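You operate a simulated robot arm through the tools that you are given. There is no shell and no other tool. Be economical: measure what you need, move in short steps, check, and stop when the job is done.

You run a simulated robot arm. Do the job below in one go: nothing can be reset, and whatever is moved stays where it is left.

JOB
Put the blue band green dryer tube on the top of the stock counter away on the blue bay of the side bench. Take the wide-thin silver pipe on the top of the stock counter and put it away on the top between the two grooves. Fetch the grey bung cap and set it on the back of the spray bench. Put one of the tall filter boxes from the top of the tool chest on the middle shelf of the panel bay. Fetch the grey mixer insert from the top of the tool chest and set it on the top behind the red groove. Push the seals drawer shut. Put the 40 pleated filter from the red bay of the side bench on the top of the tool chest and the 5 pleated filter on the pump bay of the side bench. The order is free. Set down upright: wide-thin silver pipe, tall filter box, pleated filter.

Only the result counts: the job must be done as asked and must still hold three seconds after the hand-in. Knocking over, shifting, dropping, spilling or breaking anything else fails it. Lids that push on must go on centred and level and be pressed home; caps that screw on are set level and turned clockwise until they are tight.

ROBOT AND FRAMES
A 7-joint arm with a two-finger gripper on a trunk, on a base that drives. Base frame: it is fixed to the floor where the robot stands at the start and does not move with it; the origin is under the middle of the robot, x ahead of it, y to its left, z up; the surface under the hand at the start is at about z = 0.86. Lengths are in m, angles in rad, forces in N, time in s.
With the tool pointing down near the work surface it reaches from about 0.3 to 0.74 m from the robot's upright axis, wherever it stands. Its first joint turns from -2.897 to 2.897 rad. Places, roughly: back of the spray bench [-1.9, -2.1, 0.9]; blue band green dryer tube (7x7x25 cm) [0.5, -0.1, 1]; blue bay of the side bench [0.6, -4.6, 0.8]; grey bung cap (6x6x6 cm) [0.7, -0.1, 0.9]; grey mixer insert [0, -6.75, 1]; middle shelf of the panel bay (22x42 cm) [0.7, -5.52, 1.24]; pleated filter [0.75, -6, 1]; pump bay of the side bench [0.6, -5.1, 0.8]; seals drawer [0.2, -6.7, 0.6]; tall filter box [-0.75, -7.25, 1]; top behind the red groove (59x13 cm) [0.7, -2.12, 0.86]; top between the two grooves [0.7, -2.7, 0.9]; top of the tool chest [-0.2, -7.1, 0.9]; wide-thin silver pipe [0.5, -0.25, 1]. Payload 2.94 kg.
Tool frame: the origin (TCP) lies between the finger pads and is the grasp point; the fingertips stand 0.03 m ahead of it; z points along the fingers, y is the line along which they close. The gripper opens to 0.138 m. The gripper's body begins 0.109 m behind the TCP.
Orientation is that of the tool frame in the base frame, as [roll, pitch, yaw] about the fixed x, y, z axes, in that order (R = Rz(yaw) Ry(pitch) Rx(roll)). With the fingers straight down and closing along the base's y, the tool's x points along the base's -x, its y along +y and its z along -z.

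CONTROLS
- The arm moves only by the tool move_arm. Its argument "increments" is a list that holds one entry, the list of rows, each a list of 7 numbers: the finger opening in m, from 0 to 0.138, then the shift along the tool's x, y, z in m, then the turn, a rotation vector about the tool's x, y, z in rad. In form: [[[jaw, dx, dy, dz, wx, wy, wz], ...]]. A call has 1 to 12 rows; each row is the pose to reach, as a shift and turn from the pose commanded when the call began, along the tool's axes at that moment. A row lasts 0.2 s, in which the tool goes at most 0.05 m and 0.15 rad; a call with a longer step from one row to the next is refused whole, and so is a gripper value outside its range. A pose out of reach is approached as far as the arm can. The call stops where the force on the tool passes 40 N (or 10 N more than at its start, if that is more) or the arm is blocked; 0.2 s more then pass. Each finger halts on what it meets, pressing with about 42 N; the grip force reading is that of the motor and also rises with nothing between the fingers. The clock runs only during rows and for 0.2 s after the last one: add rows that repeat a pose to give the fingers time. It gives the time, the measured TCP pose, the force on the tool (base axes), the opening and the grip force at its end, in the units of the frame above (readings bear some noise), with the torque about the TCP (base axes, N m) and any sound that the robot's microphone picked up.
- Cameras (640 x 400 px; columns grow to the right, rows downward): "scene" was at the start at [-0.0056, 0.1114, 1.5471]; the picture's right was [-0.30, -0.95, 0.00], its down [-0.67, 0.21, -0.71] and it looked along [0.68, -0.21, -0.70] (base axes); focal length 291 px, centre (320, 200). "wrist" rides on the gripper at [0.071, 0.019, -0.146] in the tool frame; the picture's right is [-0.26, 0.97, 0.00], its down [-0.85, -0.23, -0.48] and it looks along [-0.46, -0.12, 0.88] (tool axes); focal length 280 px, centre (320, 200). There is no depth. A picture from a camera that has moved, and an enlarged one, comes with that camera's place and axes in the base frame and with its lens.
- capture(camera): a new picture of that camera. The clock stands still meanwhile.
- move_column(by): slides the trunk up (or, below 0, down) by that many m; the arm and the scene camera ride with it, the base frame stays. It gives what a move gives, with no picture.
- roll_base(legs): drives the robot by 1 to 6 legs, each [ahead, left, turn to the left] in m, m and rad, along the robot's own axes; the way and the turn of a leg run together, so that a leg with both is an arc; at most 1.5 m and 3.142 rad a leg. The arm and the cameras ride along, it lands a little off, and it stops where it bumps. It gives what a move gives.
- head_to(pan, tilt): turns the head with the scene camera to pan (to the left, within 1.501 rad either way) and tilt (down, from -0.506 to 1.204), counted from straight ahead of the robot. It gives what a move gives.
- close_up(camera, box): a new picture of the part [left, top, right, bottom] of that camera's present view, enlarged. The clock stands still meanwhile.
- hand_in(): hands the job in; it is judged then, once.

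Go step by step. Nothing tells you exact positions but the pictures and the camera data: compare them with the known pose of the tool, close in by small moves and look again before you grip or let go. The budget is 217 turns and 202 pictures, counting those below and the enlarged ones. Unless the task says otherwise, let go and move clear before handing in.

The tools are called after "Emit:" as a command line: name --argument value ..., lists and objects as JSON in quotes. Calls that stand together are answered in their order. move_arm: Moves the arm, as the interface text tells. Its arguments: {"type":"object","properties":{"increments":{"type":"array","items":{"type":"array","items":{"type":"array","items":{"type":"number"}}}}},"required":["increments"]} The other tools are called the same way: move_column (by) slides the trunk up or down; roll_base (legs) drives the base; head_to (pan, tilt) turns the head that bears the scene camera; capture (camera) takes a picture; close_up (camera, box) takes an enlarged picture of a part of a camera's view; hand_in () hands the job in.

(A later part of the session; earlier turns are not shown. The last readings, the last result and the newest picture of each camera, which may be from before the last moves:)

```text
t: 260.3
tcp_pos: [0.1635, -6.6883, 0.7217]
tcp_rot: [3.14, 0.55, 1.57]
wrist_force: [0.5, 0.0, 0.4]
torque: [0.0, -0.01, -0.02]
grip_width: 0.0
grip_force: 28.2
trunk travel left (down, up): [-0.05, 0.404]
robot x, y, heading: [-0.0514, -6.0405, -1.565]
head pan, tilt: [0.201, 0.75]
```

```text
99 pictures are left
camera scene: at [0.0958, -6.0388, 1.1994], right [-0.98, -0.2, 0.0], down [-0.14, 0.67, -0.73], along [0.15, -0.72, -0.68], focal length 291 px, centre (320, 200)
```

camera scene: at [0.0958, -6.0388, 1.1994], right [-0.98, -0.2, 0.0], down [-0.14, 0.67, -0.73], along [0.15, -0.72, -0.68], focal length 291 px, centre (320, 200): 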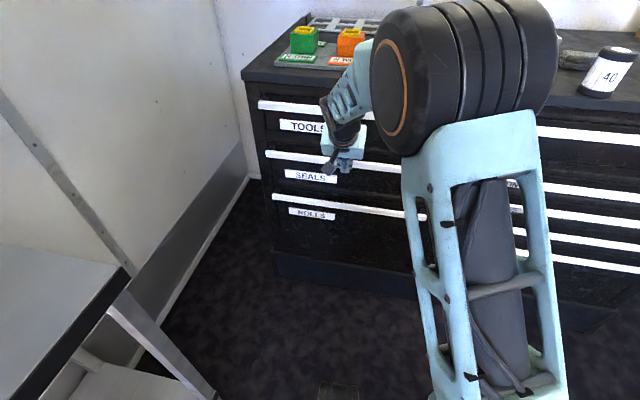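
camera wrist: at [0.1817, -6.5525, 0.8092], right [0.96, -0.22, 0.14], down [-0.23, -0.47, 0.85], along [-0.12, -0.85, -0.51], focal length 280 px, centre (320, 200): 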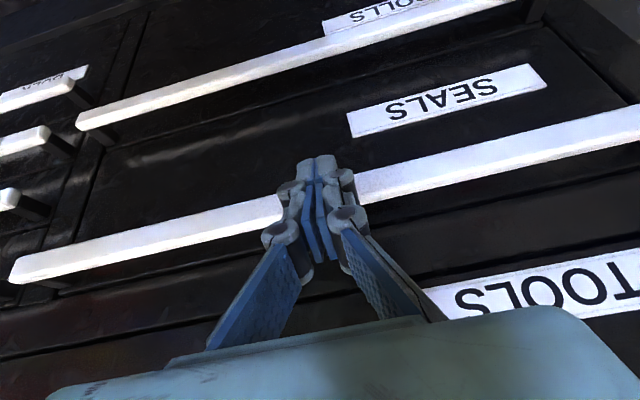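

Nearly closed; push the rest with the arm feeling for the stop.

Emit:
move_arm --increments '[[[0.0, -0.0085, 0, 0.0052, 0, 0, 0], [0.0, -0.017, 0, 0.0105, 0, 0, 0], [0.0, -0.0256, 0, 0.0157, 0, 0, 0], [0.0, -0.034, 0, 0.021, 0, 0, 0], [0.0, -0.0427, 0, 0.026, 0, 0, 0]]]'

Emit:
capture --camera "wrist"

```text
t: 260.8
tcp_pos: [0.1643, -6.6907, 0.7197]
tcp_rot: [-3.141, 0.535, 1.571]
wrist_force: [-1.5, 10.3, 3.1]
torque: [0.06, 0.05, 0.0]
grip_width: 0.0061
grip_force: 28.6
trunk travel left (down, up): [-0.05, 0.404]
robot x, y, heading: [-0.0503, -6.0399, -1.566]
head pan, tilt: [0.201, 0.75]
stopped in row 2: the force on the tool passed its limit at 48 N (the readings are from after the stop); the commanded pose is now the measured one
```

```text
98 pictures are left
camera wrist: at [0.1832, -6.5564, 0.8083], right [0.97, -0.22, 0.13], down [-0.23, -0.49, 0.84], along [-0.12, -0.84, -0.52], focal length 280 px, centre (320, 200)
```

wrist: 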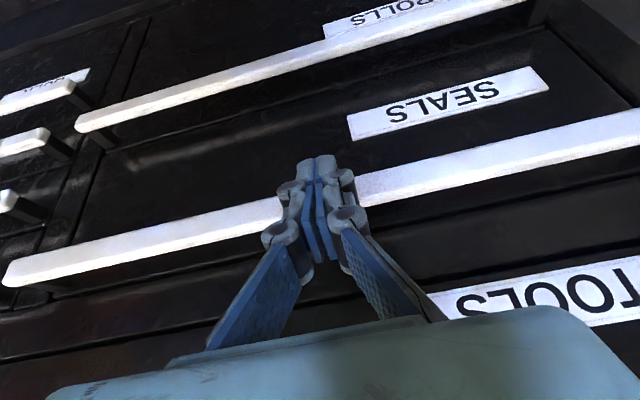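

Firm stop: it should be shut. Back off and check flushness.

Emit:
roll_base --legs '[[-0.3, 0, 0]]'

Emit:
head_to --pan 0.0 --tilt 0.5

Emit:
capture --camera "scene"

Emit:
capture --camera "wrist"

```text
t: 262.8
tcp_pos: [0.1613, -6.3935, 0.7178]
tcp_rot: [3.141, 0.536, 1.569]
wrist_force: [0.0, -0.1, 0.5]
torque: [0.02, 0.0, 0.0]
grip_width: 0.0001
grip_force: 28.9
trunk travel left (down, up): [-0.05, 0.404]
robot x, y, heading: [-0.0558, -5.7387, -1.57]
head pan, tilt: [0.201, 0.75]
```

```text
t: 263.6
tcp_pos: [0.1628, -6.3929, 0.7191]
tcp_rot: [-3.141, 0.536, 1.57]
wrist_force: [0.4, -0.3, 0.2]
torque: [0.03, -0.01, 0.01]
grip_width: 0.0
grip_force: 27.7
trunk travel left (down, up): [-0.05, 0.404]
robot x, y, heading: [-0.0537, -5.7401, -1.569]
head pan, tilt: [0.0, 0.499]
```

```text
97 pictures are left
camera scene: at [0.0783, -5.7491, 1.2213], right [-1.0, 0.0, 0.0], down [0.0, 0.48, -0.88], along [0.0, -0.88, -0.48], focal length 291 px, centre (320, 200)
```

scene: 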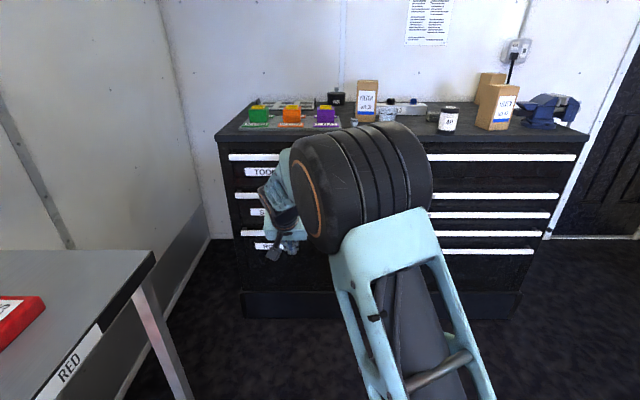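

```text
96 pictures are left
camera wrist: at [0.1811, -6.2593, 0.8078], right [0.96, -0.23, 0.13], down [-0.23, -0.49, 0.84], along [-0.13, -0.84, -0.52], focal length 280 px, centre (320, 200)
```

wrist: 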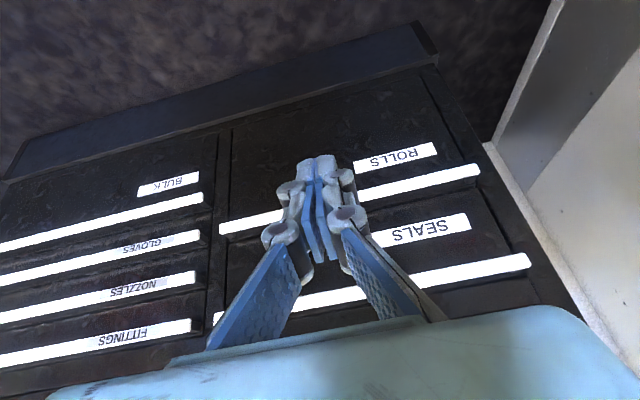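

The SEALS drawer is flush. Now raise the trunk, point the hand down and move toward the mixer insert.

Emit:
move_column --by 0.4

Emit:
move_arm --increments '[[[0.03, 0, -0.04, 0, 0, 0.1, 0], [0.06, 0, -0.08, 0, 0, 0.2, 0], [0.09, 0, -0.12, 0, 0, 0.3, 0], [0.09, 0, -0.16, 0, 0, 0.4, 0], [0.09, 0, -0.2, 0, 0, 0.536, 0]]]'

Emit:
roll_base --legs '[[0.32, 0, 0]]'

Emit:
head_to --pan 0.2 --tilt 0.75

Emit:
capture --camera "wrist"

Emit:
capture --camera "scene"

```text
t: 267.4
tcp_pos: [0.1611, -6.3931, 1.1195]
tcp_rot: [3.141, 0.536, 1.572]
wrist_force: [1.3, 0.4, 0.3]
torque: [0.01, -0.01, 0.03]
grip_width: 0.0001
grip_force: 28.2
trunk travel left (down, up): [-0.45, 0.004]
robot x, y, heading: [-0.0524, -5.7393, -1.566]
head pan, tilt: [0.0, 0.499]
```

```text
t: 268.6
tcp_pos: [-0.0384, -6.3942, 1.1183]
tcp_rot: [3.14, -0.002, 1.57]
wrist_force: [-0.2, -0.3, 0.6]
torque: [0.04, -0.03, -0.02]
grip_width: 0.0898
grip_force: 0.0
trunk travel left (down, up): [-0.45, 0.004]
robot x, y, heading: [-0.0528, -5.742, -1.566]
head pan, tilt: [0.0, 0.499]
```

```text
t: 270.8
tcp_pos: [-0.0328, -6.7188, 1.1169]
tcp_rot: [-3.141, -0.001, 1.574]
wrist_force: [0.8, 0.3, 0.1]
torque: [0.0, 0.01, -0.01]
grip_width: 0.09
grip_force: 0.1
trunk travel left (down, up): [-0.45, 0.004]
robot x, y, heading: [-0.0496, -6.065, -1.563]
head pan, tilt: [0.0, 0.499]
```

```text
t: 271.5
tcp_pos: [-0.0325, -6.7191, 1.1174]
tcp_rot: [-3.139, 0.0, 1.574]
wrist_force: [-0.6, -0.2, -0.9]
torque: [-0.02, -0.02, 0.02]
grip_width: 0.0898
grip_force: 0.0
trunk travel left (down, up): [-0.45, 0.004]
robot x, y, heading: [-0.0498, -6.0638, -1.569]
head pan, tilt: [0.201, 0.75]
```

```text
95 pictures are left
camera wrist: at [-0.0138, -6.6485, 1.2626], right [0.97, -0.26, 0.0], down [-0.23, -0.85, 0.48], along [-0.12, -0.46, -0.88], focal length 280 px, centre (320, 200)
```

wrist: 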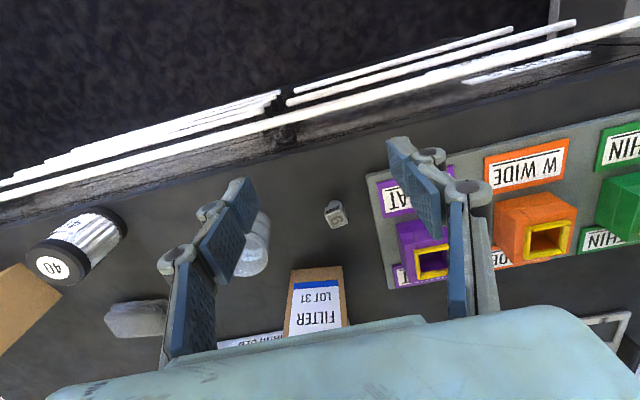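

```text
94 pictures are left
camera scene: at [0.0964, -6.0635, 1.5994], right [-0.98, -0.21, 0.0], down [-0.14, 0.67, -0.73], along [0.15, -0.72, -0.68], focal length 291 px, centre (320, 200)
```

scene: 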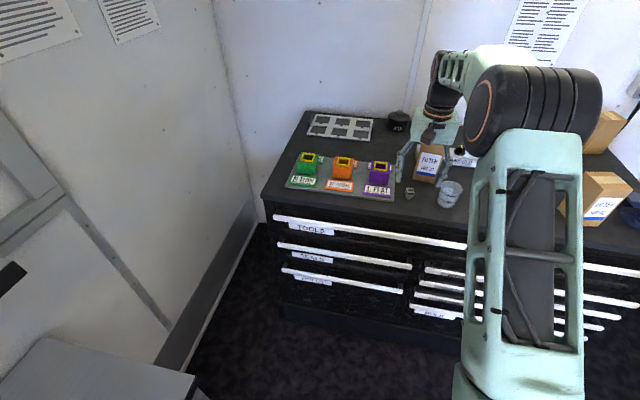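

Emit:
close_up --camera "wrist" --box '[296, 184, 376, 244]'

Emit:
close_up --camera "scene" --box '[370, 160, 470, 220]'

```text
6.67 times, centred on (336, 214) of wrist
camera zoom: at [-0.0138, -6.6485, 1.2626], right [0.97, -0.26, 0.0], down [-0.23, -0.85, 0.48], along [-0.12, -0.46, -0.88], focal length 1869 px, centre (213, 107)
```

zoom: 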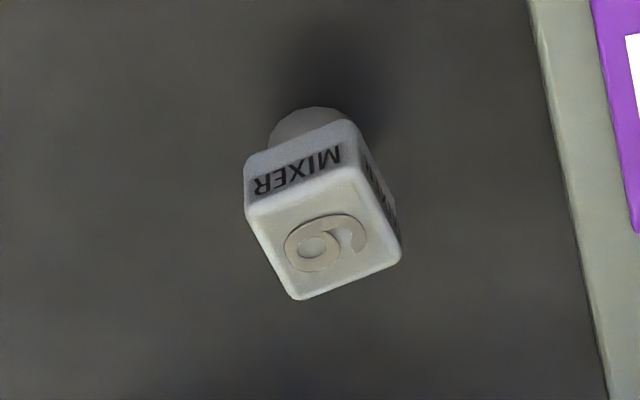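

```text
6.40 times, centred on (420, 190) of scene
camera zoom: at [0.0964, -6.0635, 1.5994], right [-0.98, -0.21, 0.0], down [-0.14, 0.67, -0.73], along [0.15, -0.72, -0.68], focal length 1864 px, centre (-320, 264)
```

zoom: 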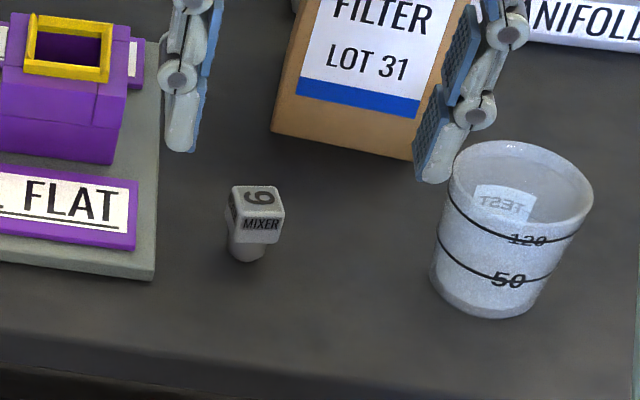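

Mixer insert centre (-0.042,-6.838), head 2.4 cm wide, aligned with the axes. Move above, narrow opening, and descend.

Emit:
move_arm --increments '[[[0.055, -0.04, -0.004, 0.0, 0, 0, 0], [0.055, -0.08, -0.0095, 0.02, 0, 0, 0], [0.055, -0.119, -0.0095, 0.04, 0, 0, 0], [0.055, -0.119, -0.0095, 0.08, 0, 0, 0], [0.055, -0.119, -0.0095, 0.11, 0, 0, 0], [0.055, -0.119, -0.0095, 0.11, 0, 0, 0]]]'

Emit:
capture --camera "wrist"

```text
t: 272.9
tcp_pos: [-0.0399, -6.8049, 1.0084]
tcp_rot: [3.141, 0.0, 1.575]
wrist_force: [-0.1, -0.3, 0.2]
torque: [-0.01, -0.01, 0.02]
grip_width: 0.0552
grip_force: 0.1
out of reach, approached as far as the arm can: row 2, 3, 4, 5, 6
trunk travel left (down, up): [-0.45, 0.004]
robot x, y, heading: [-0.0504, -6.0672, -1.563]
head pan, tilt: [0.201, 0.75]
```

```text
91 pictures are left
camera wrist: at [-0.0222, -6.7349, 1.1548], right [0.97, -0.26, 0.0], down [-0.23, -0.85, 0.48], along [-0.12, -0.46, -0.88], focal length 280 px, centre (320, 200)
```

wrist: 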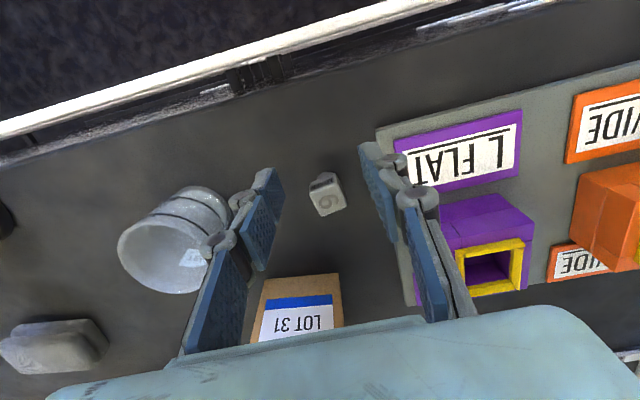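

Emit:
roll_base --legs '[[0.06, 0, 0]]'

Emit:
capture --camera "wrist"

```text
t: 273.9
tcp_pos: [-0.0399, -6.8648, 1.0093]
tcp_rot: [3.141, -0.001, 1.577]
wrist_force: [0.2, -0.3, 0.3]
torque: [0.01, -0.03, 0.0]
grip_width: 0.0552
grip_force: 0.0
trunk travel left (down, up): [-0.45, 0.004]
robot x, y, heading: [-0.0473, -6.1216, -1.57]
head pan, tilt: [0.201, 0.75]
```

```text
90 pictures are left
camera wrist: at [-0.0216, -6.795, 1.1543], right [0.97, -0.26, 0.0], down [-0.23, -0.85, 0.48], along [-0.12, -0.46, -0.88], focal length 280 px, centre (320, 200)
```

wrist: 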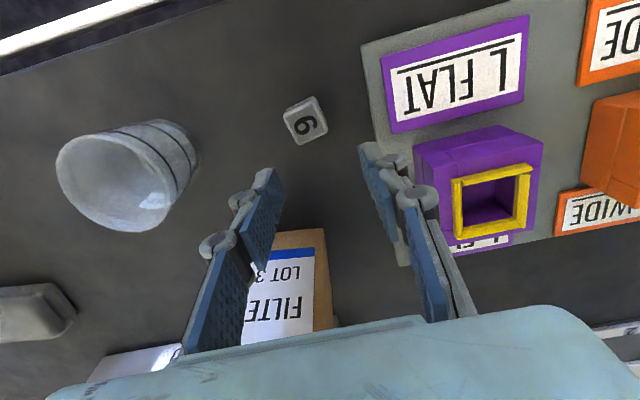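

Emit:
move_arm --increments '[[[0.055, 0.03, -0.001, 0, 0, 0, 0], [0.055, 0.03, -0.001, 0, 0, 0, 0]]]'

```text
t: 274.5
tcp_pos: [-0.0428, -6.8351, 1.0095]
tcp_rot: [3.14, 0.0, 1.576]
wrist_force: [1.1, 0.3, 0.2]
torque: [-0.01, 0.0, -0.02]
grip_width: 0.055
grip_force: 0.1
trunk travel left (down, up): [-0.45, 0.004]
robot x, y, heading: [-0.0547, -6.1264, -1.564]
head pan, tilt: [0.201, 0.75]
```

Emit:
move_arm --increments '[[[0.055, 0, 0.001, 0.03, 0, 0, 0], [0.055, 0, 0.001, 0.054, 0, 0, 0], [0.01, 0, 0.001, 0.054, 0, 0, 0], [0.01, 0, 0.001, 0.054, 0, 0, 0], [0.01, 0, 0.001, 0.054, 0, 0, 0], [0.01, 0, 0.001, 0.054, 0, 0, 0]]]'

Emit:
capture --camera "wrist"

```text
t: 275.9
tcp_pos: [-0.0407, -6.8342, 0.9599]
tcp_rot: [3.141, 0.007, 1.575]
wrist_force: [1.6, -5.8, 21.5]
torque: [-0.01, -0.06, -0.03]
grip_width: 0.0218
grip_force: 42.2
trunk travel left (down, up): [-0.45, 0.004]
robot x, y, heading: [-0.0498, -6.1236, -1.567]
head pan, tilt: [0.201, 0.75]
```

```text
89 pictures are left
camera wrist: at [-0.0216, -6.7634, 1.1043], right [0.97, -0.26, 0.0], down [-0.23, -0.85, 0.48], along [-0.12, -0.47, -0.88], focal length 280 px, centre (320, 200)
```

wrist: 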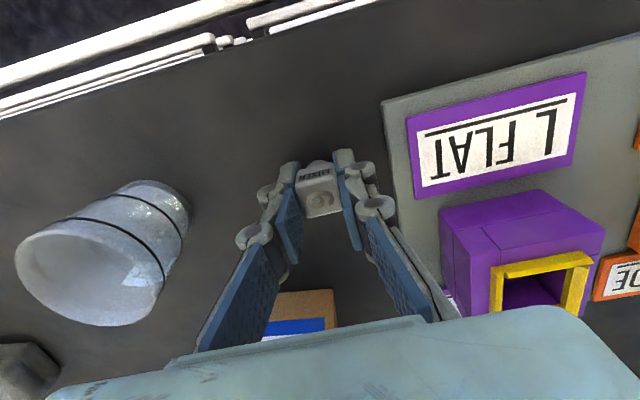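

Insert gripped. Lift and back away, then head to the pipe bench.

Emit:
move_arm --increments '[[[0.01, 0, 0, -0.04, 0, 0, 0], [0.01, 0, 0, -0.08, 0, 0, 0], [0.01, 0, 0, -0.12, 0, 0, 0], [0.01, 0.03, 0, -0.15, 0, 0, 0], [0.01, 0.07, 0, -0.16, 0, 0, 0], [0.01, 0.11, 0, -0.17, 0, 0, 0], [0.01, 0.15, 0, -0.17, 0, 0, 0], [0.01, 0.19, 0, -0.17, 0, 0, 0], [0.01, 0.23, 0, -0.17, 0, 0, 0]]]'

Emit:
close_up --camera "wrist" --box '[220, 120, 420, 260]'

Emit:
roll_base --legs '[[-0.45, 0, 0], [0, 0, 1.567], [-0.1, 0, 0], [0, 1.2, 0], [0, 1.2, 0]]'

Emit:
head_to --pan 0.8 --tilt 0.5

Emit:
capture --camera "scene"

```text
t: 277.9
tcp_pos: [-0.0413, -6.6037, 1.1239]
tcp_rot: [-3.141, 0.002, 1.575]
wrist_force: [-0.3, 0.5, -0.5]
torque: [-0.03, 0.03, -0.01]
grip_width: 0.0217
grip_force: 41.9
trunk travel left (down, up): [-0.45, 0.004]
robot x, y, heading: [-0.0482, -6.1207, -1.563]
head pan, tilt: [0.201, 0.75]
```

```text
2.86 times, centred on (320, 190) of wrist
camera zoom: at [-0.0227, -6.5333, 1.2706], right [0.97, -0.26, 0.0], down [-0.23, -0.85, 0.48], along [-0.12, -0.46, -0.88], focal length 801 px, centre (320, 229)
```

zoom: 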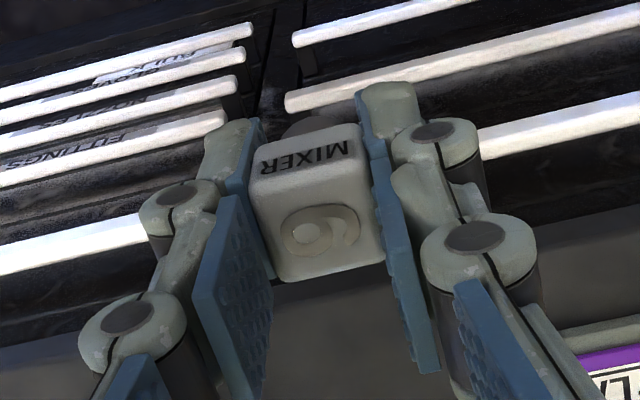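

```text
t: 305.7
tcp_pos: [0.2467, -3.2949, 1.124]
tcp_rot: [-3.141, 0.0, -3.11]
wrist_force: [-0.1, 0.5, -0.9]
torque: [-0.02, -0.03, -0.01]
grip_width: 0.022
grip_force: 42.0
trunk travel left (down, up): [-0.45, 0.004]
robot x, y, heading: [-0.2334, -3.319, 0.034]
head pan, tilt: [0.201, 0.75]
```

```text
t: 306.7
tcp_pos: [0.2467, -3.2945, 1.1238]
tcp_rot: [-3.141, -0.001, -3.11]
wrist_force: [0.6, 0.3, 1.1]
torque: [0.0, 0.01, -0.02]
grip_width: 0.0217
grip_force: 42.2
trunk travel left (down, up): [-0.45, 0.004]
robot x, y, heading: [-0.2348, -3.3178, 0.032]
head pan, tilt: [0.799, 0.499]
```

```text
87 pictures are left
camera scene: at [-0.2616, -3.117, 1.6213], right [0.74, -0.67, 0.0], down [-0.32, -0.35, -0.88], along [0.59, 0.65, -0.48], focal length 291 px, centre (320, 200)
```

scene: 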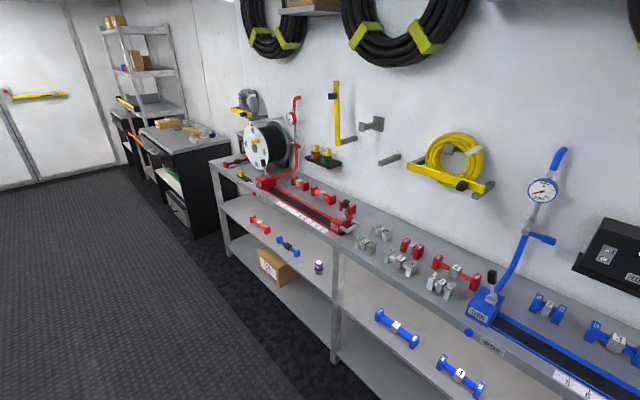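

Continue to y≈-2.1 and look at the strip behind the red groove.

Emit:
roll_base --legs '[[0.05, 0, -0.034], [0, 1.2, 0]]'

Emit:
head_to --pan 0.1 --tilt 0.65

Emit:
capture --camera "scene"

Emit:
capture --camera "wrist"

```text
t: 318.0
tcp_pos: [0.2982, -2.1123, 1.1237]
tcp_rot: [-3.141, 0.0, 3.137]
wrist_force: [-0.5, -0.2, -0.8]
torque: [0.0, 0.0, -0.03]
grip_width: 0.0221
grip_force: 42.5
trunk travel left (down, up): [-0.45, 0.004]
robot x, y, heading: [-0.1822, -2.1155, -0.005]
head pan, tilt: [0.799, 0.499]
```

```text
t: 319.0
tcp_pos: [0.2986, -2.1109, 1.1243]
tcp_rot: [-3.141, -0.001, 3.137]
wrist_force: [0.0, 0.5, -1.2]
torque: [0.0, -0.01, 0.03]
grip_width: 0.0219
grip_force: 42.1
trunk travel left (down, up): [-0.45, 0.004]
robot x, y, heading: [-0.1853, -2.113, -0.005]
head pan, tilt: [0.099, 0.649]
```

```text
86 pictures are left
camera scene: at [-0.1803, -1.972, 1.608], right [0.1, -1.0, 0.0], down [-0.6, -0.06, -0.8], along [0.79, 0.08, -0.6], focal length 291 px, centre (320, 200)
```

scene: 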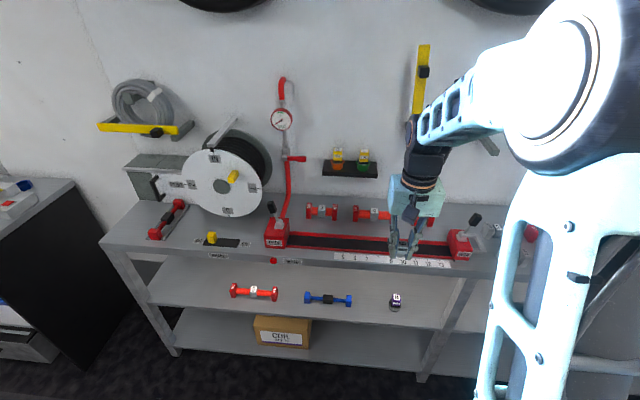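

```text
85 pictures are left
camera wrist: at [0.2268, -2.0926, 1.2701], right [0.27, 0.96, 0.0], down [0.85, -0.23, 0.48], along [0.46, -0.13, -0.88], focal length 280 px, centre (320, 200)
```

wrist: 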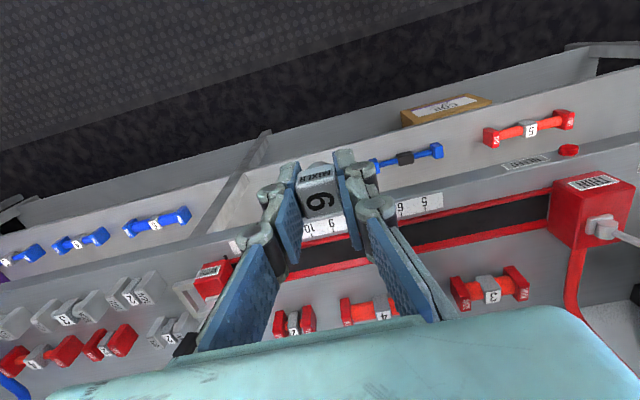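

Red pipes 3, 4, 2 stand behind the groove; free stretch right of "2" at about (0.70,-2.365). Move there and look.

Emit:
roll_base --legs '[[0, -0.25, 0.005], [0.18, 0, 0]]'

Emit:
capture --camera "wrist"

Emit:
capture --camera "scene"

```text
t: 322.9
tcp_pos: [0.4786, -2.3594, 1.1235]
tcp_rot: [3.14, -0.001, 3.141]
wrist_force: [0.2, 0.2, -1.0]
torque: [-0.01, 0.03, -0.04]
grip_width: 0.0221
grip_force: 41.9
trunk travel left (down, up): [-0.45, 0.004]
robot x, y, heading: [-0.0058, -2.3722, 0.003]
head pan, tilt: [0.099, 0.649]
```

```text
84 pictures are left
camera wrist: at [0.4073, -2.3414, 1.2698], right [0.26, 0.97, 0.0], down [0.85, -0.23, 0.48], along [0.46, -0.12, -0.88], focal length 280 px, centre (320, 200)
```

wrist: 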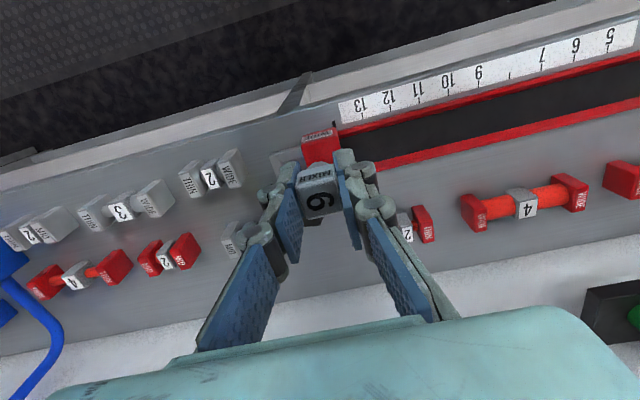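

```text
83 pictures are left
camera scene: at [-0.0004, -2.2234, 1.608], right [0.1, -0.99, 0.0], down [-0.6, -0.06, -0.8], along [0.79, 0.08, -0.61], focal length 291 px, centre (320, 200)
```

scene: 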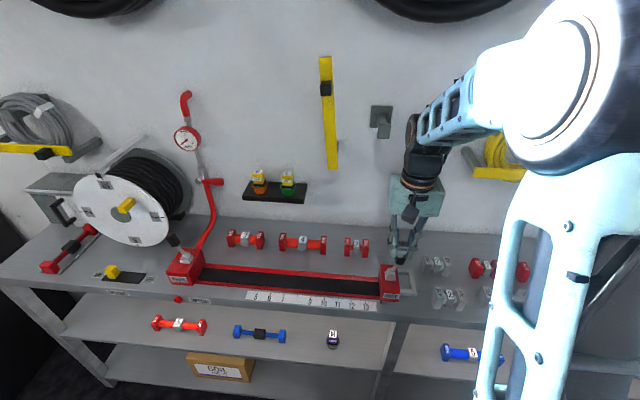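

Emit:
move_arm --increments '[[[0.01, -0.045, 0, 0, 0, 0, 0], [0.01, -0.09, 0, 0, 0, 0, 0], [0.01, -0.135, -0.002, 0, 0, 0, 0], [0.01, -0.18, -0.002, 0, 0, 0, 0], [0.01, -0.211, -0.002, 0.02, 0, 0, 0], [0.01, -0.211, -0.002, 0.06, 0, 0, 0], [0.01, -0.211, -0.002, 0.1, 0, 0, 0], [0.01, -0.211, -0.002, 0.14, 0, 0, 0]]]'

Emit:
capture --camera "wrist"

Emit:
close_up --camera "scene" --box '[320, 180, 480, 320]'

```text
t: 324.8
tcp_pos: [0.6867, -2.3613, 0.9837]
tcp_rot: [-3.141, 0.0, 3.14]
wrist_force: [0.2, -0.2, -0.7]
torque: [-0.01, 0.04, 0.0]
grip_width: 0.0219
grip_force: 42.6
trunk travel left (down, up): [-0.45, 0.004]
robot x, y, heading: [-0.005, -2.365, 0.007]
head pan, tilt: [0.099, 0.649]
```

```text
82 pictures are left
camera wrist: at [0.6153, -2.3432, 1.1292], right [0.26, 0.97, 0.0], down [0.85, -0.23, 0.48], along [0.46, -0.13, -0.88], focal length 280 px, centre (320, 200)
```

wrist: 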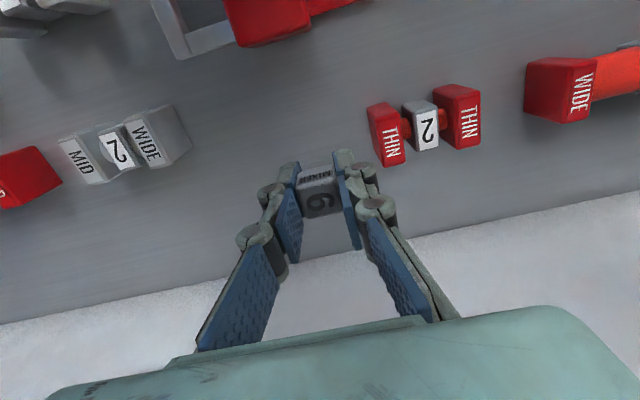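

```text
2.86 times, centred on (400, 250) of scene
camera zoom: at [-0.0008, -2.2234, 1.608], right [0.1, -0.99, 0.0], down [-0.6, -0.06, -0.8], along [0.79, 0.08, -0.6], focal length 832 px, centre (91, 57)
```

zoom: 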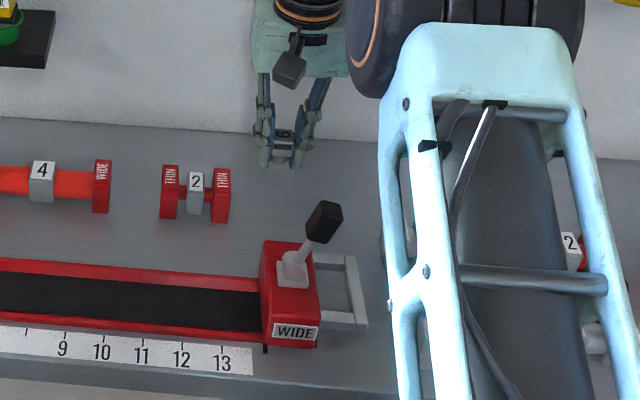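

Emit:
move_arm --increments '[[[0.01, 0, -0.008, 0.04, 0, 0, 0], [0.01, 0, -0.008, 0.08, 0, 0, 0], [0.01, 0, -0.008, 0.085, 0, 0, 0], [0.01, 0, -0.008, 0.088, 0, 0, 0], [0.01, 0, -0.008, 0.091, 0, 0, 0], [0.01, 0, -0.008, 0.094, 0, 0, 0], [0.01, 0, -0.008, 0.096, 0, 0, 0]]]'

```text
t: 326.4
tcp_pos: [0.6893, -2.3701, 0.8898]
tcp_rot: [3.14, 0.002, -3.141]
wrist_force: [0.6, -0.7, 5.3]
torque: [-0.02, 0.05, 0.02]
grip_width: 0.0219
grip_force: 41.7
trunk travel left (down, up): [-0.45, 0.004]
robot x, y, heading: [-0.0031, -2.3663, 0.005]
head pan, tilt: [0.099, 0.649]
```

Contact. Release with a small opening and rise.

Emit:
move_arm --increments '[[[0.04, 0, 0, -0.001, 0, 0, 0], [0.04, 0, 0, -0.001, 0, 0, 0], [0.04, 0, 0, -0.001, 0, 0, 0], [0.04, 0, 0, -0.04, 0, 0, 0], [0.04, 0, 0, -0.08, 0, 0, 0], [0.04, 0, 0, -0.12, 0, 0, 0], [0.04, 0, 0, -0.16, 0, 0, 0], [0.04, 0, 0, -0.2, 0, 0, 0], [0.04, 0.04, 0, -0.22, 0, 0, 0], [0.04, 0.08, 0, -0.24, 0, 0, 0], [0.04, 0.12, 0, -0.24, 0, 0, 0], [0.04, 0.16, 0, -0.24, 0, 0, 0]]]'

Emit:
capture --camera "wrist"

Emit:
close_up --camera "scene" --box '[320, 180, 480, 320]'

```text
t: 328.9
tcp_pos: [0.5297, -2.3676, 1.1274]
tcp_rot: [-3.141, 0.002, -3.139]
wrist_force: [-0.3, 0.2, 0.3]
torque: [0.0, -0.05, 0.0]
grip_width: 0.0399
grip_force: 0.0
trunk travel left (down, up): [-0.45, 0.004]
robot x, y, heading: [-0.0041, -2.3663, 0.005]
head pan, tilt: [0.099, 0.649]
```

```text
80 pictures are left
camera wrist: at [0.4585, -2.35, 1.274], right [0.26, 0.97, 0.0], down [0.85, -0.23, 0.48], along [0.46, -0.12, -0.88], focal length 280 px, centre (320, 200)
```

wrist: 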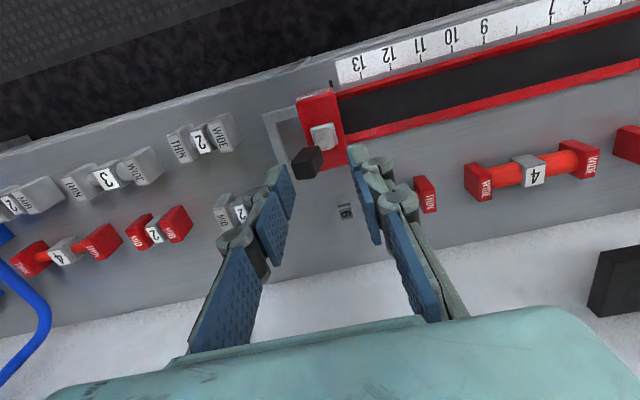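

```text
2.86 times, centred on (400, 250) of scene
camera zoom: at [-0.0024, -2.2233, 1.608], right [0.1, -0.99, 0.0], down [-0.6, -0.06, -0.8], along [0.79, 0.08, -0.6], focal length 832 px, centre (91, 57)
```

zoom: 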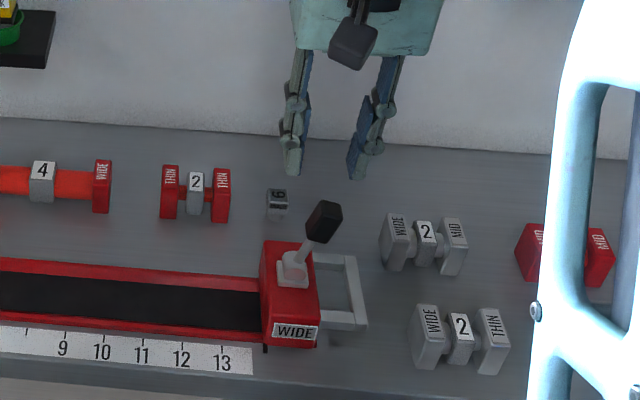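

Insert done. Last item: retract and go back to the stock counter for the bung cap.

Emit:
move_arm --increments '[[[0.09, 0.04, 0, -0.02, 0, 0, 0], [0.09, 0.08, 0, -0.04, 0, 0, 0], [0.09, 0.12, 0, -0.04, 0, 0, 0], [0.09, 0.15, 0, -0.04, 0, 0, 0]]]'

Emit:
roll_base --legs '[[-0.14, 0, -0.005], [0, 1.2, 0], [0, 1.1, 0]]'

Emit:
head_to --pan 0.0 --tilt 0.6

Emit:
capture --camera "scene"

Emit:
capture --camera "wrist"

```text
t: 329.9
tcp_pos: [0.378, -2.3687, 1.168]
tcp_rot: [-3.14, 0.0, 3.141]
wrist_force: [-0.2, -0.4, -0.8]
torque: [0.0, -0.08, -0.01]
grip_width: 0.0901
grip_force: 0.0
trunk travel left (down, up): [-0.45, 0.004]
robot x, y, heading: [-0.0052, -2.3674, 0.002]
head pan, tilt: [0.099, 0.649]
```

```text
t: 350.9
tcp_pos: [0.2152, -0.098, 1.1671]
tcp_rot: [-3.141, 0.0, -3.122]
wrist_force: [0.1, -0.2, -1.0]
torque: [0.02, -0.02, 0.03]
grip_width: 0.0902
grip_force: 0.1
trunk travel left (down, up): [-0.45, 0.004]
robot x, y, heading: [-0.1697, -0.0996, 0.021]
head pan, tilt: [0.099, 0.649]
```

```text
t: 351.6
tcp_pos: [0.2152, -0.0963, 1.1683]
tcp_rot: [-3.14, 0.0, -3.123]
wrist_force: [0.0, 0.4, -0.2]
torque: [0.01, -0.01, 0.0]
grip_width: 0.0901
grip_force: 0.1
trunk travel left (down, up): [-0.45, 0.004]
robot x, y, heading: [-0.1694, -0.1052, 0.022]
head pan, tilt: [0.0, 0.6]
```

```text
78 pictures are left
camera scene: at [-0.1669, 0.0331, 1.6122], right [0.02, -1.0, 0.0], down [-0.56, -0.01, -0.82], along [0.82, 0.02, -0.57], focal length 291 px, centre (320, 200)
```

scene: 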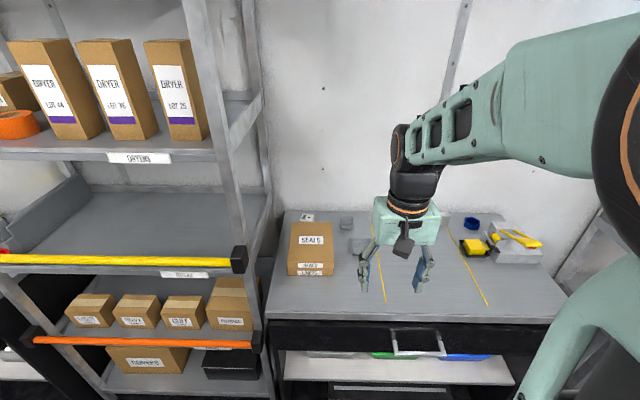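

```text
77 pictures are left
camera wrist: at [0.1435, -0.0797, 1.3137], right [0.24, 0.97, 0.0], down [0.85, -0.21, 0.48], along [0.46, -0.12, -0.88], focal length 280 px, centre (320, 200)
```

wrist: 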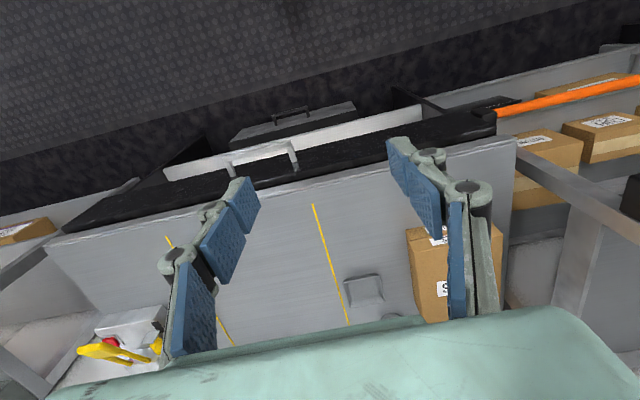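

Emit:
roll_base --legs '[[0, 0.06, -0.022], [0.17, 0, 0]]'

Emit:
move_arm --increments '[[[0.1, -0.045, 0, 0, 0, 0, 0], [0.1, -0.09, 0, 0, 0, 0, 0], [0.1, -0.135, 0, 0, 0, 0, 0], [0.1, -0.18, 0, 0.02, 0, 0, 0], [0.1, -0.21, 0, 0.05, 0, 0, 0], [0.1, -0.21, 0, 0.05, 0, 0, 0]]]'

Emit:
capture --camera "wrist"

Emit:
close_up --camera "scene" --box '[260, 170, 440, 300]'

```text
t: 353.8
tcp_pos: [0.3825, -0.0465, 1.1678]
tcp_rot: [-3.141, -0.001, 3.137]
wrist_force: [0.3, 0.4, 0.1]
torque: [0.06, 0.07, -0.02]
grip_width: 0.0901
grip_force: 0.1
trunk travel left (down, up): [-0.45, 0.004]
robot x, y, heading: [0.0012, -0.0486, 0.001]
head pan, tilt: [0.0, 0.6]
```

```text
t: 355.2
tcp_pos: [0.5906, -0.0477, 1.1169]
tcp_rot: [3.141, 0.001, 3.138]
wrist_force: [-0.8, -0.2, 0.1]
torque: [-0.01, 0.0, 0.01]
grip_width: 0.1002
grip_force: 0.1
trunk travel left (down, up): [-0.45, 0.004]
robot x, y, heading: [-0.0006, -0.0466, 0.001]
head pan, tilt: [0.0, 0.6]
```

```text
76 pictures are left
camera wrist: at [0.5197, -0.0292, 1.2632], right [0.27, 0.96, 0.0], down [0.85, -0.23, 0.48], along [0.46, -0.13, -0.88], focal length 280 px, centre (320, 200)
```

wrist: 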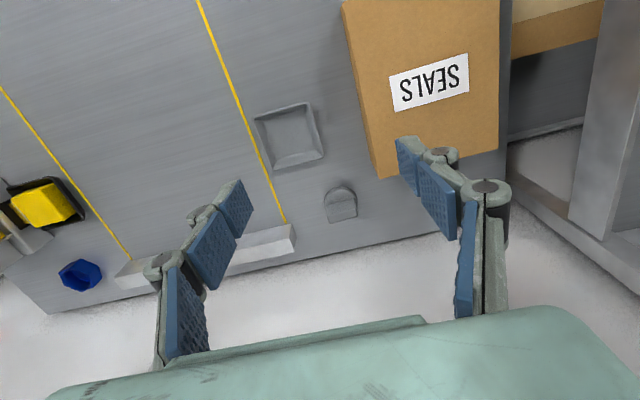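

```text
3.08 times, centred on (350, 235) of scene
camera zoom: at [0.0022, 0.0917, 1.6123], right [0.0, -1.0, 0.0], down [-0.56, 0.0, -0.83], along [0.83, 0.0, -0.56], focal length 896 px, centre (228, 92)
```

zoom: 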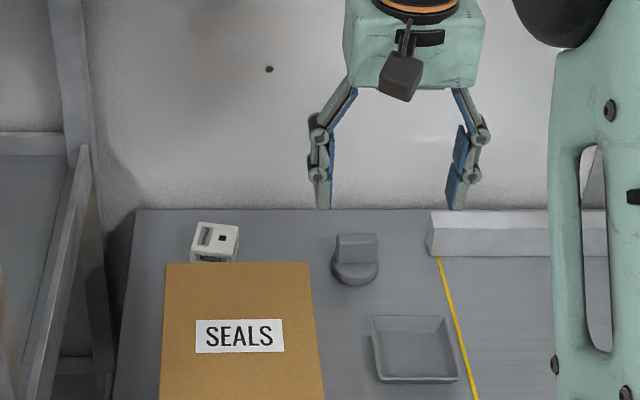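

Cap at ≈(0.74,-0.055), tab 5 cm wide along y. Edge the base 0.05 closer, then descend over it in stages.

Emit:
roll_base --legs '[[0.05, 0, 0]]'

Emit:
move_arm --increments '[[[0.08, -0.04, -0.003, 0.0, 0, 0, 0], [0.08, -0.08, -0.007, 0.02, 0, 0, 0], [0.08, -0.095, -0.007, 0.06, 0, 0, 0], [0.08, -0.095, -0.007, 0.1, 0, 0, 0], [0.08, -0.095, -0.007, 0.13, 0, 0, 0], [0.08, -0.095, -0.007, 0.13, 0, 0, 0]]]'

Emit:
capture --camera "wrist"

Emit:
close_up --camera "scene" --box '[260, 170, 440, 300]'

```text
t: 356.1
tcp_pos: [0.6424, -0.0479, 1.1182]
tcp_rot: [-3.141, -0.001, 3.138]
wrist_force: [0.4, -0.1, -1.3]
torque: [-0.01, 0.06, 0.01]
grip_width: 0.1001
grip_force: 0.1
trunk travel left (down, up): [-0.45, 0.004]
robot x, y, heading: [0.0479, -0.045, -0.003]
head pan, tilt: [0.0, 0.6]
```

```text
t: 357.5
tcp_pos: [0.7377, -0.0565, 0.9874]
tcp_rot: [3.141, 0.0, 3.138]
wrist_force: [0.2, -0.6, -0.1]
torque: [0.0, 0.0, 0.01]
grip_width: 0.0801
grip_force: 0.1
trunk travel left (down, up): [-0.45, 0.004]
robot x, y, heading: [0.0457, -0.0412, 0.001]
head pan, tilt: [0.0, 0.6]
```

```text
74 pictures are left
camera wrist: at [0.6656, -0.0375, 1.1331], right [0.27, 0.96, 0.0], down [0.85, -0.23, 0.48], along [0.46, -0.13, -0.88], focal length 280 px, centre (320, 200)
```

wrist: 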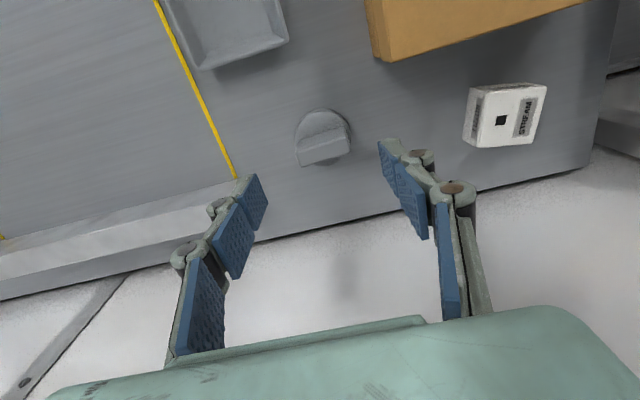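

```text
3.08 times, centred on (350, 235) of scene
camera zoom: at [0.0528, 0.0917, 1.6123], right [0.0, -1.0, 0.0], down [-0.56, 0.0, -0.83], along [0.83, 0.0, -0.56], focal length 896 px, centre (228, 92)
```

zoom: 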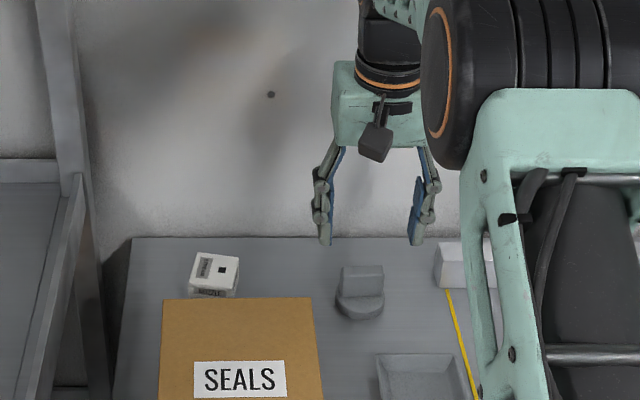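

Emit:
move_arm --increments '[[[0.08, 0, 0, 0.04, 0, 0, 0], [0.08, 0, 0, 0.08, 0, 0, 0], [0.08, 0, 0, 0.091, 0, 0, 0], [0.02, 0, 0, 0.091, 0, 0, 0], [0.02, 0, 0, 0.091, 0, 0, 0], [0.02, 0, 0, 0.091, 0, 0, 0], [0.02, 0, 0, 0.091, 0, 0, 0]]]'

Emit:
capture --camera "wrist"

```text
t: 359.1
tcp_pos: [0.7354, -0.0562, 0.8949]
tcp_rot: [-3.141, 0.0, 3.138]
wrist_force: [0.1, 0.2, -0.2]
torque: [-0.01, -0.01, 0.01]
grip_width: 0.052
grip_force: 42.6
trunk travel left (down, up): [-0.45, 0.004]
robot x, y, heading: [0.0501, -0.0469, -0.004]
head pan, tilt: [0.0, 0.6]
```

```text
72 pictures are left
camera wrist: at [0.6642, -0.0373, 1.041], right [0.27, 0.96, 0.0], down [0.85, -0.23, 0.48], along [0.46, -0.13, -0.88], focal length 280 px, centre (320, 200)
```

wrist: 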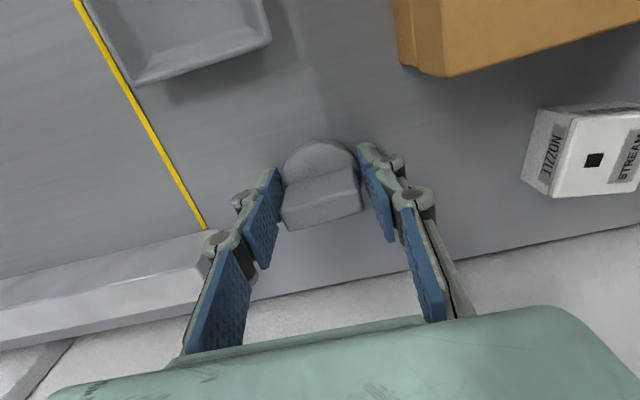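

Gripped. Lift, retract, back off, and look toward the spray bench.

Emit:
move_arm --increments '[[[0.02, 0, 0, -0.04, 0, 0, 0], [0.02, 0, 0, -0.08, 0, 0, 0], [0.02, 0, 0, -0.13, 0, 0, 0], [0.02, 0.03, 0, -0.17, 0, 0, 0], [0.02, 0.06, 0, -0.2, 0, 0, 0], [0.02, 0.1, 0, -0.22, 0, 0, 0], [0.02, 0.14, 0, -0.24, 0, 0, 0], [0.02, 0.18, 0, -0.26, 0, 0, 0], [0.02, 0.22, 0, -0.26, 0, 0, 0], [0.02, 0.26, 0, -0.26, 0, 0, 0]]]'

Emit:
roll_base --legs '[[-0.35, 0, 0], [0, 0, -2.3]]'

Emit:
head_to --pan 0.0 --tilt 0.4

Emit:
capture --camera "scene"

```text
t: 361.3
tcp_pos: [0.4748, -0.0551, 1.1575]
tcp_rot: [-3.141, 0.001, 3.136]
wrist_force: [-1.7, 0.1, -0.1]
torque: [0.01, 0.0, 0.02]
grip_width: 0.0522
grip_force: 41.9
trunk travel left (down, up): [-0.45, 0.004]
robot x, y, heading: [0.045, -0.044, -0.002]
head pan, tilt: [0.0, 0.6]
```

```text
t: 369.0
tcp_pos: [-0.5839, -0.3669, 1.1566]
tcp_rot: [3.14, 0.0, 0.873]
wrist_force: [0.4, -0.9, 0.3]
torque: [-0.02, -0.04, -0.03]
grip_width: 0.0522
grip_force: 41.9
trunk travel left (down, up): [-0.45, 0.004]
robot x, y, heading: [-0.3017, -0.0415, -2.26]
head pan, tilt: [0.0, 0.6]
```

```text
t: 369.7
tcp_pos: [-0.5841, -0.3675, 1.1563]
tcp_rot: [3.141, -0.001, 0.875]
wrist_force: [-0.4, -0.2, -0.7]
torque: [0.0, 0.04, 0.0]
grip_width: 0.0525
grip_force: 41.8
trunk travel left (down, up): [-0.45, 0.004]
robot x, y, heading: [-0.3012, -0.0419, -2.265]
head pan, tilt: [0.0, 0.4]
```

```text
71 pictures are left
camera scene: at [-0.2103, -0.1388, 1.6304], right [-0.77, 0.64, 0.0], down [0.25, 0.3, -0.92], along [-0.59, -0.71, -0.39], focal length 291 px, centre (320, 200)
```

scene: 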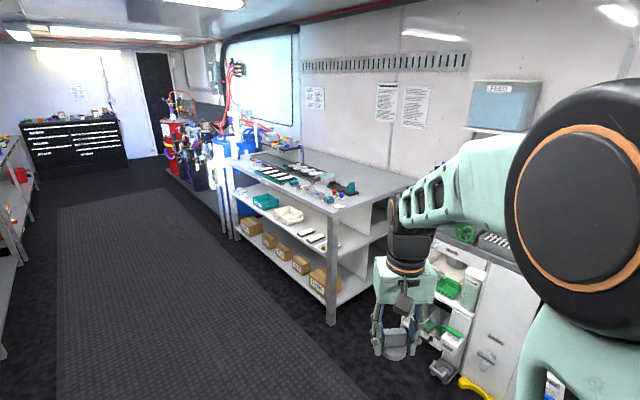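

The spray bench front edge is at x≈-1.29 (y -1.36…-2.7). Turn to face -x and go to y≈-2.1.

Emit:
roll_base --legs '[[0, 0, -0.877], [0, 1.1, 0], [0, 0.95, 0], [0.35, 0, 0]]'

Emit:
head_to --pan 0.0 --tilt 0.5

Emit:
capture --camera "scene"

```text
t: 392.1
tcp_pos: [-1.0561, -2.105, 1.1562]
tcp_rot: [3.14, 0.0, 0.024]
wrist_force: [-0.4, -0.4, -0.9]
torque: [0.02, -0.02, 0.0]
grip_width: 0.052
grip_force: 42.3
trunk travel left (down, up): [-0.45, 0.004]
robot x, y, heading: [-0.6266, -2.105, -3.113]
head pan, tilt: [0.0, 0.4]
```

```text
t: 392.8
tcp_pos: [-1.0547, -2.1055, 1.157]
tcp_rot: [-3.141, 0.002, 0.026]
wrist_force: [1.2, -0.2, -0.1]
torque: [0.0, 0.0, 0.0]
grip_width: 0.0519
grip_force: 42.2
trunk travel left (down, up): [-0.45, 0.004]
robot x, y, heading: [-0.6238, -2.1064, -3.118]
head pan, tilt: [0.0, 0.499]
```

```text
70 pictures are left
camera scene: at [-0.6374, -2.2386, 1.6214], right [-0.03, 1.0, 0.0], down [0.48, 0.01, -0.88], along [-0.88, -0.03, -0.48], focal length 291 px, centre (320, 200)
```

scene: 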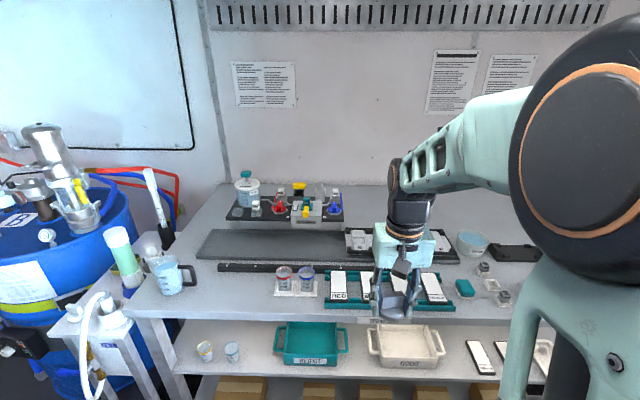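

Emit:
close_up --camera "scene" --box '[140, 160, 400, 330]'

Emit:
close_up --camera "scene" --box '[330, 160, 590, 330]'

```text
2.35 times, centred on (270, 245) of scene
camera zoom: at [-0.6374, -2.2386, 1.6214], right [-0.03, 1.0, 0.0], down [0.48, 0.01, -0.88], along [-0.88, -0.03, -0.48], focal length 686 px, centre (438, 94)
```

zoom: 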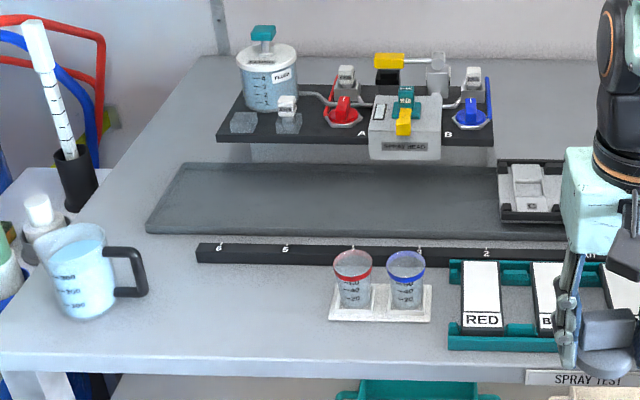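

```text
2.35 times, centred on (460, 245) of scene
camera zoom: at [-0.6374, -2.2386, 1.6214], right [-0.03, 1.0, 0.0], down [0.48, 0.01, -0.88], along [-0.88, -0.03, -0.48], focal length 686 px, centre (-9, 94)
```

zoom: 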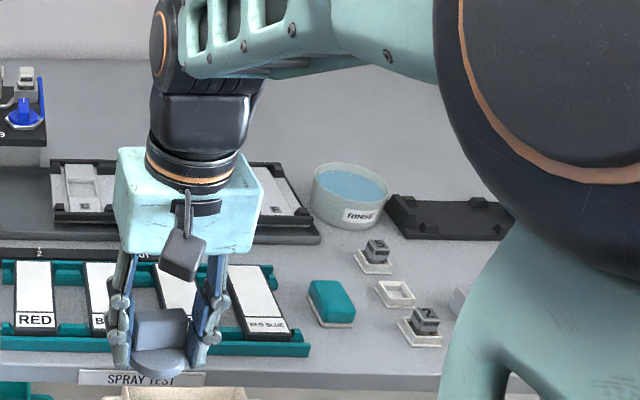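

I'll set the cap down temporarily at a clear spot (-1.365,-2.55) near the bench front, to regrasp it with a tilted hand that can reach the back.

Emit:
roll_base --legs '[[0, 0.445, -0.024], [0.1, 0, 0]]'

Emit:
move_arm --increments '[[[0.02, -0.045, 0, 0, 0, 0, 0], [0.02, -0.09, 0, 0, 0, 0, 0], [0.02, -0.135, 0, 0.03, 0, 0, 0], [0.02, -0.165, 0, 0.06, 0, 0, 0], [0.02, -0.165, 0, 0.1, 0, 0, 0]]]'

Emit:
capture --camera "wrist"

Emit:
capture --camera "scene"

```text
t: 397.9
tcp_pos: [-1.1448, -2.54, 1.1576]
tcp_rot: [-3.141, 0.0, 0.002]
wrist_force: [0.3, -0.4, -0.2]
torque: [0.02, -0.02, 0.01]
grip_width: 0.0522
grip_force: 42.3
trunk travel left (down, up): [-0.45, 0.004]
robot x, y, heading: [-0.715, -2.5529, -3.139]
head pan, tilt: [0.0, 0.499]
```

```text
refused: row 3 steps farther than a row can; nothing moved
```

```text
67 pictures are left
camera wrist: at [-1.0745, -2.5606, 1.3021], right [-0.26, -0.97, 0.0], down [-0.85, 0.23, 0.47], along [-0.46, 0.12, -0.88], focal length 280 px, centre (320, 200)
```

wrist: 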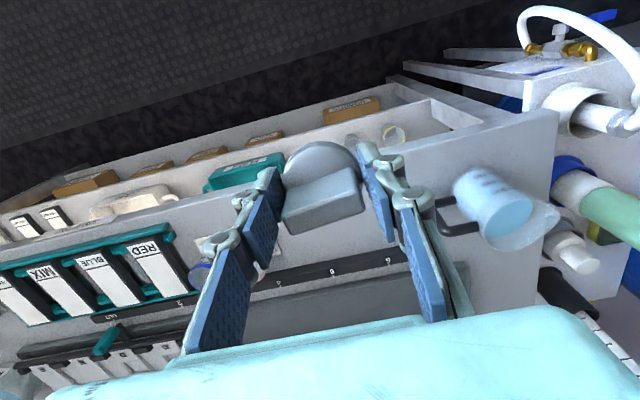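

```text
66 pictures are left
camera scene: at [-0.7306, -2.6838, 1.6213], right [0.0, 1.0, 0.0], down [0.48, 0.0, -0.88], along [-0.88, 0.0, -0.48], focal length 291 px, centre (320, 200)
```

scene: 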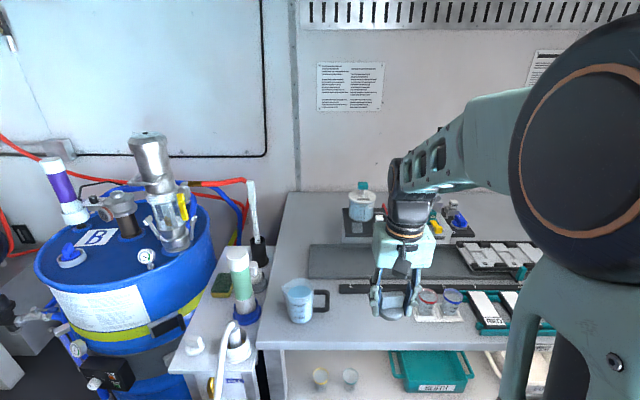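

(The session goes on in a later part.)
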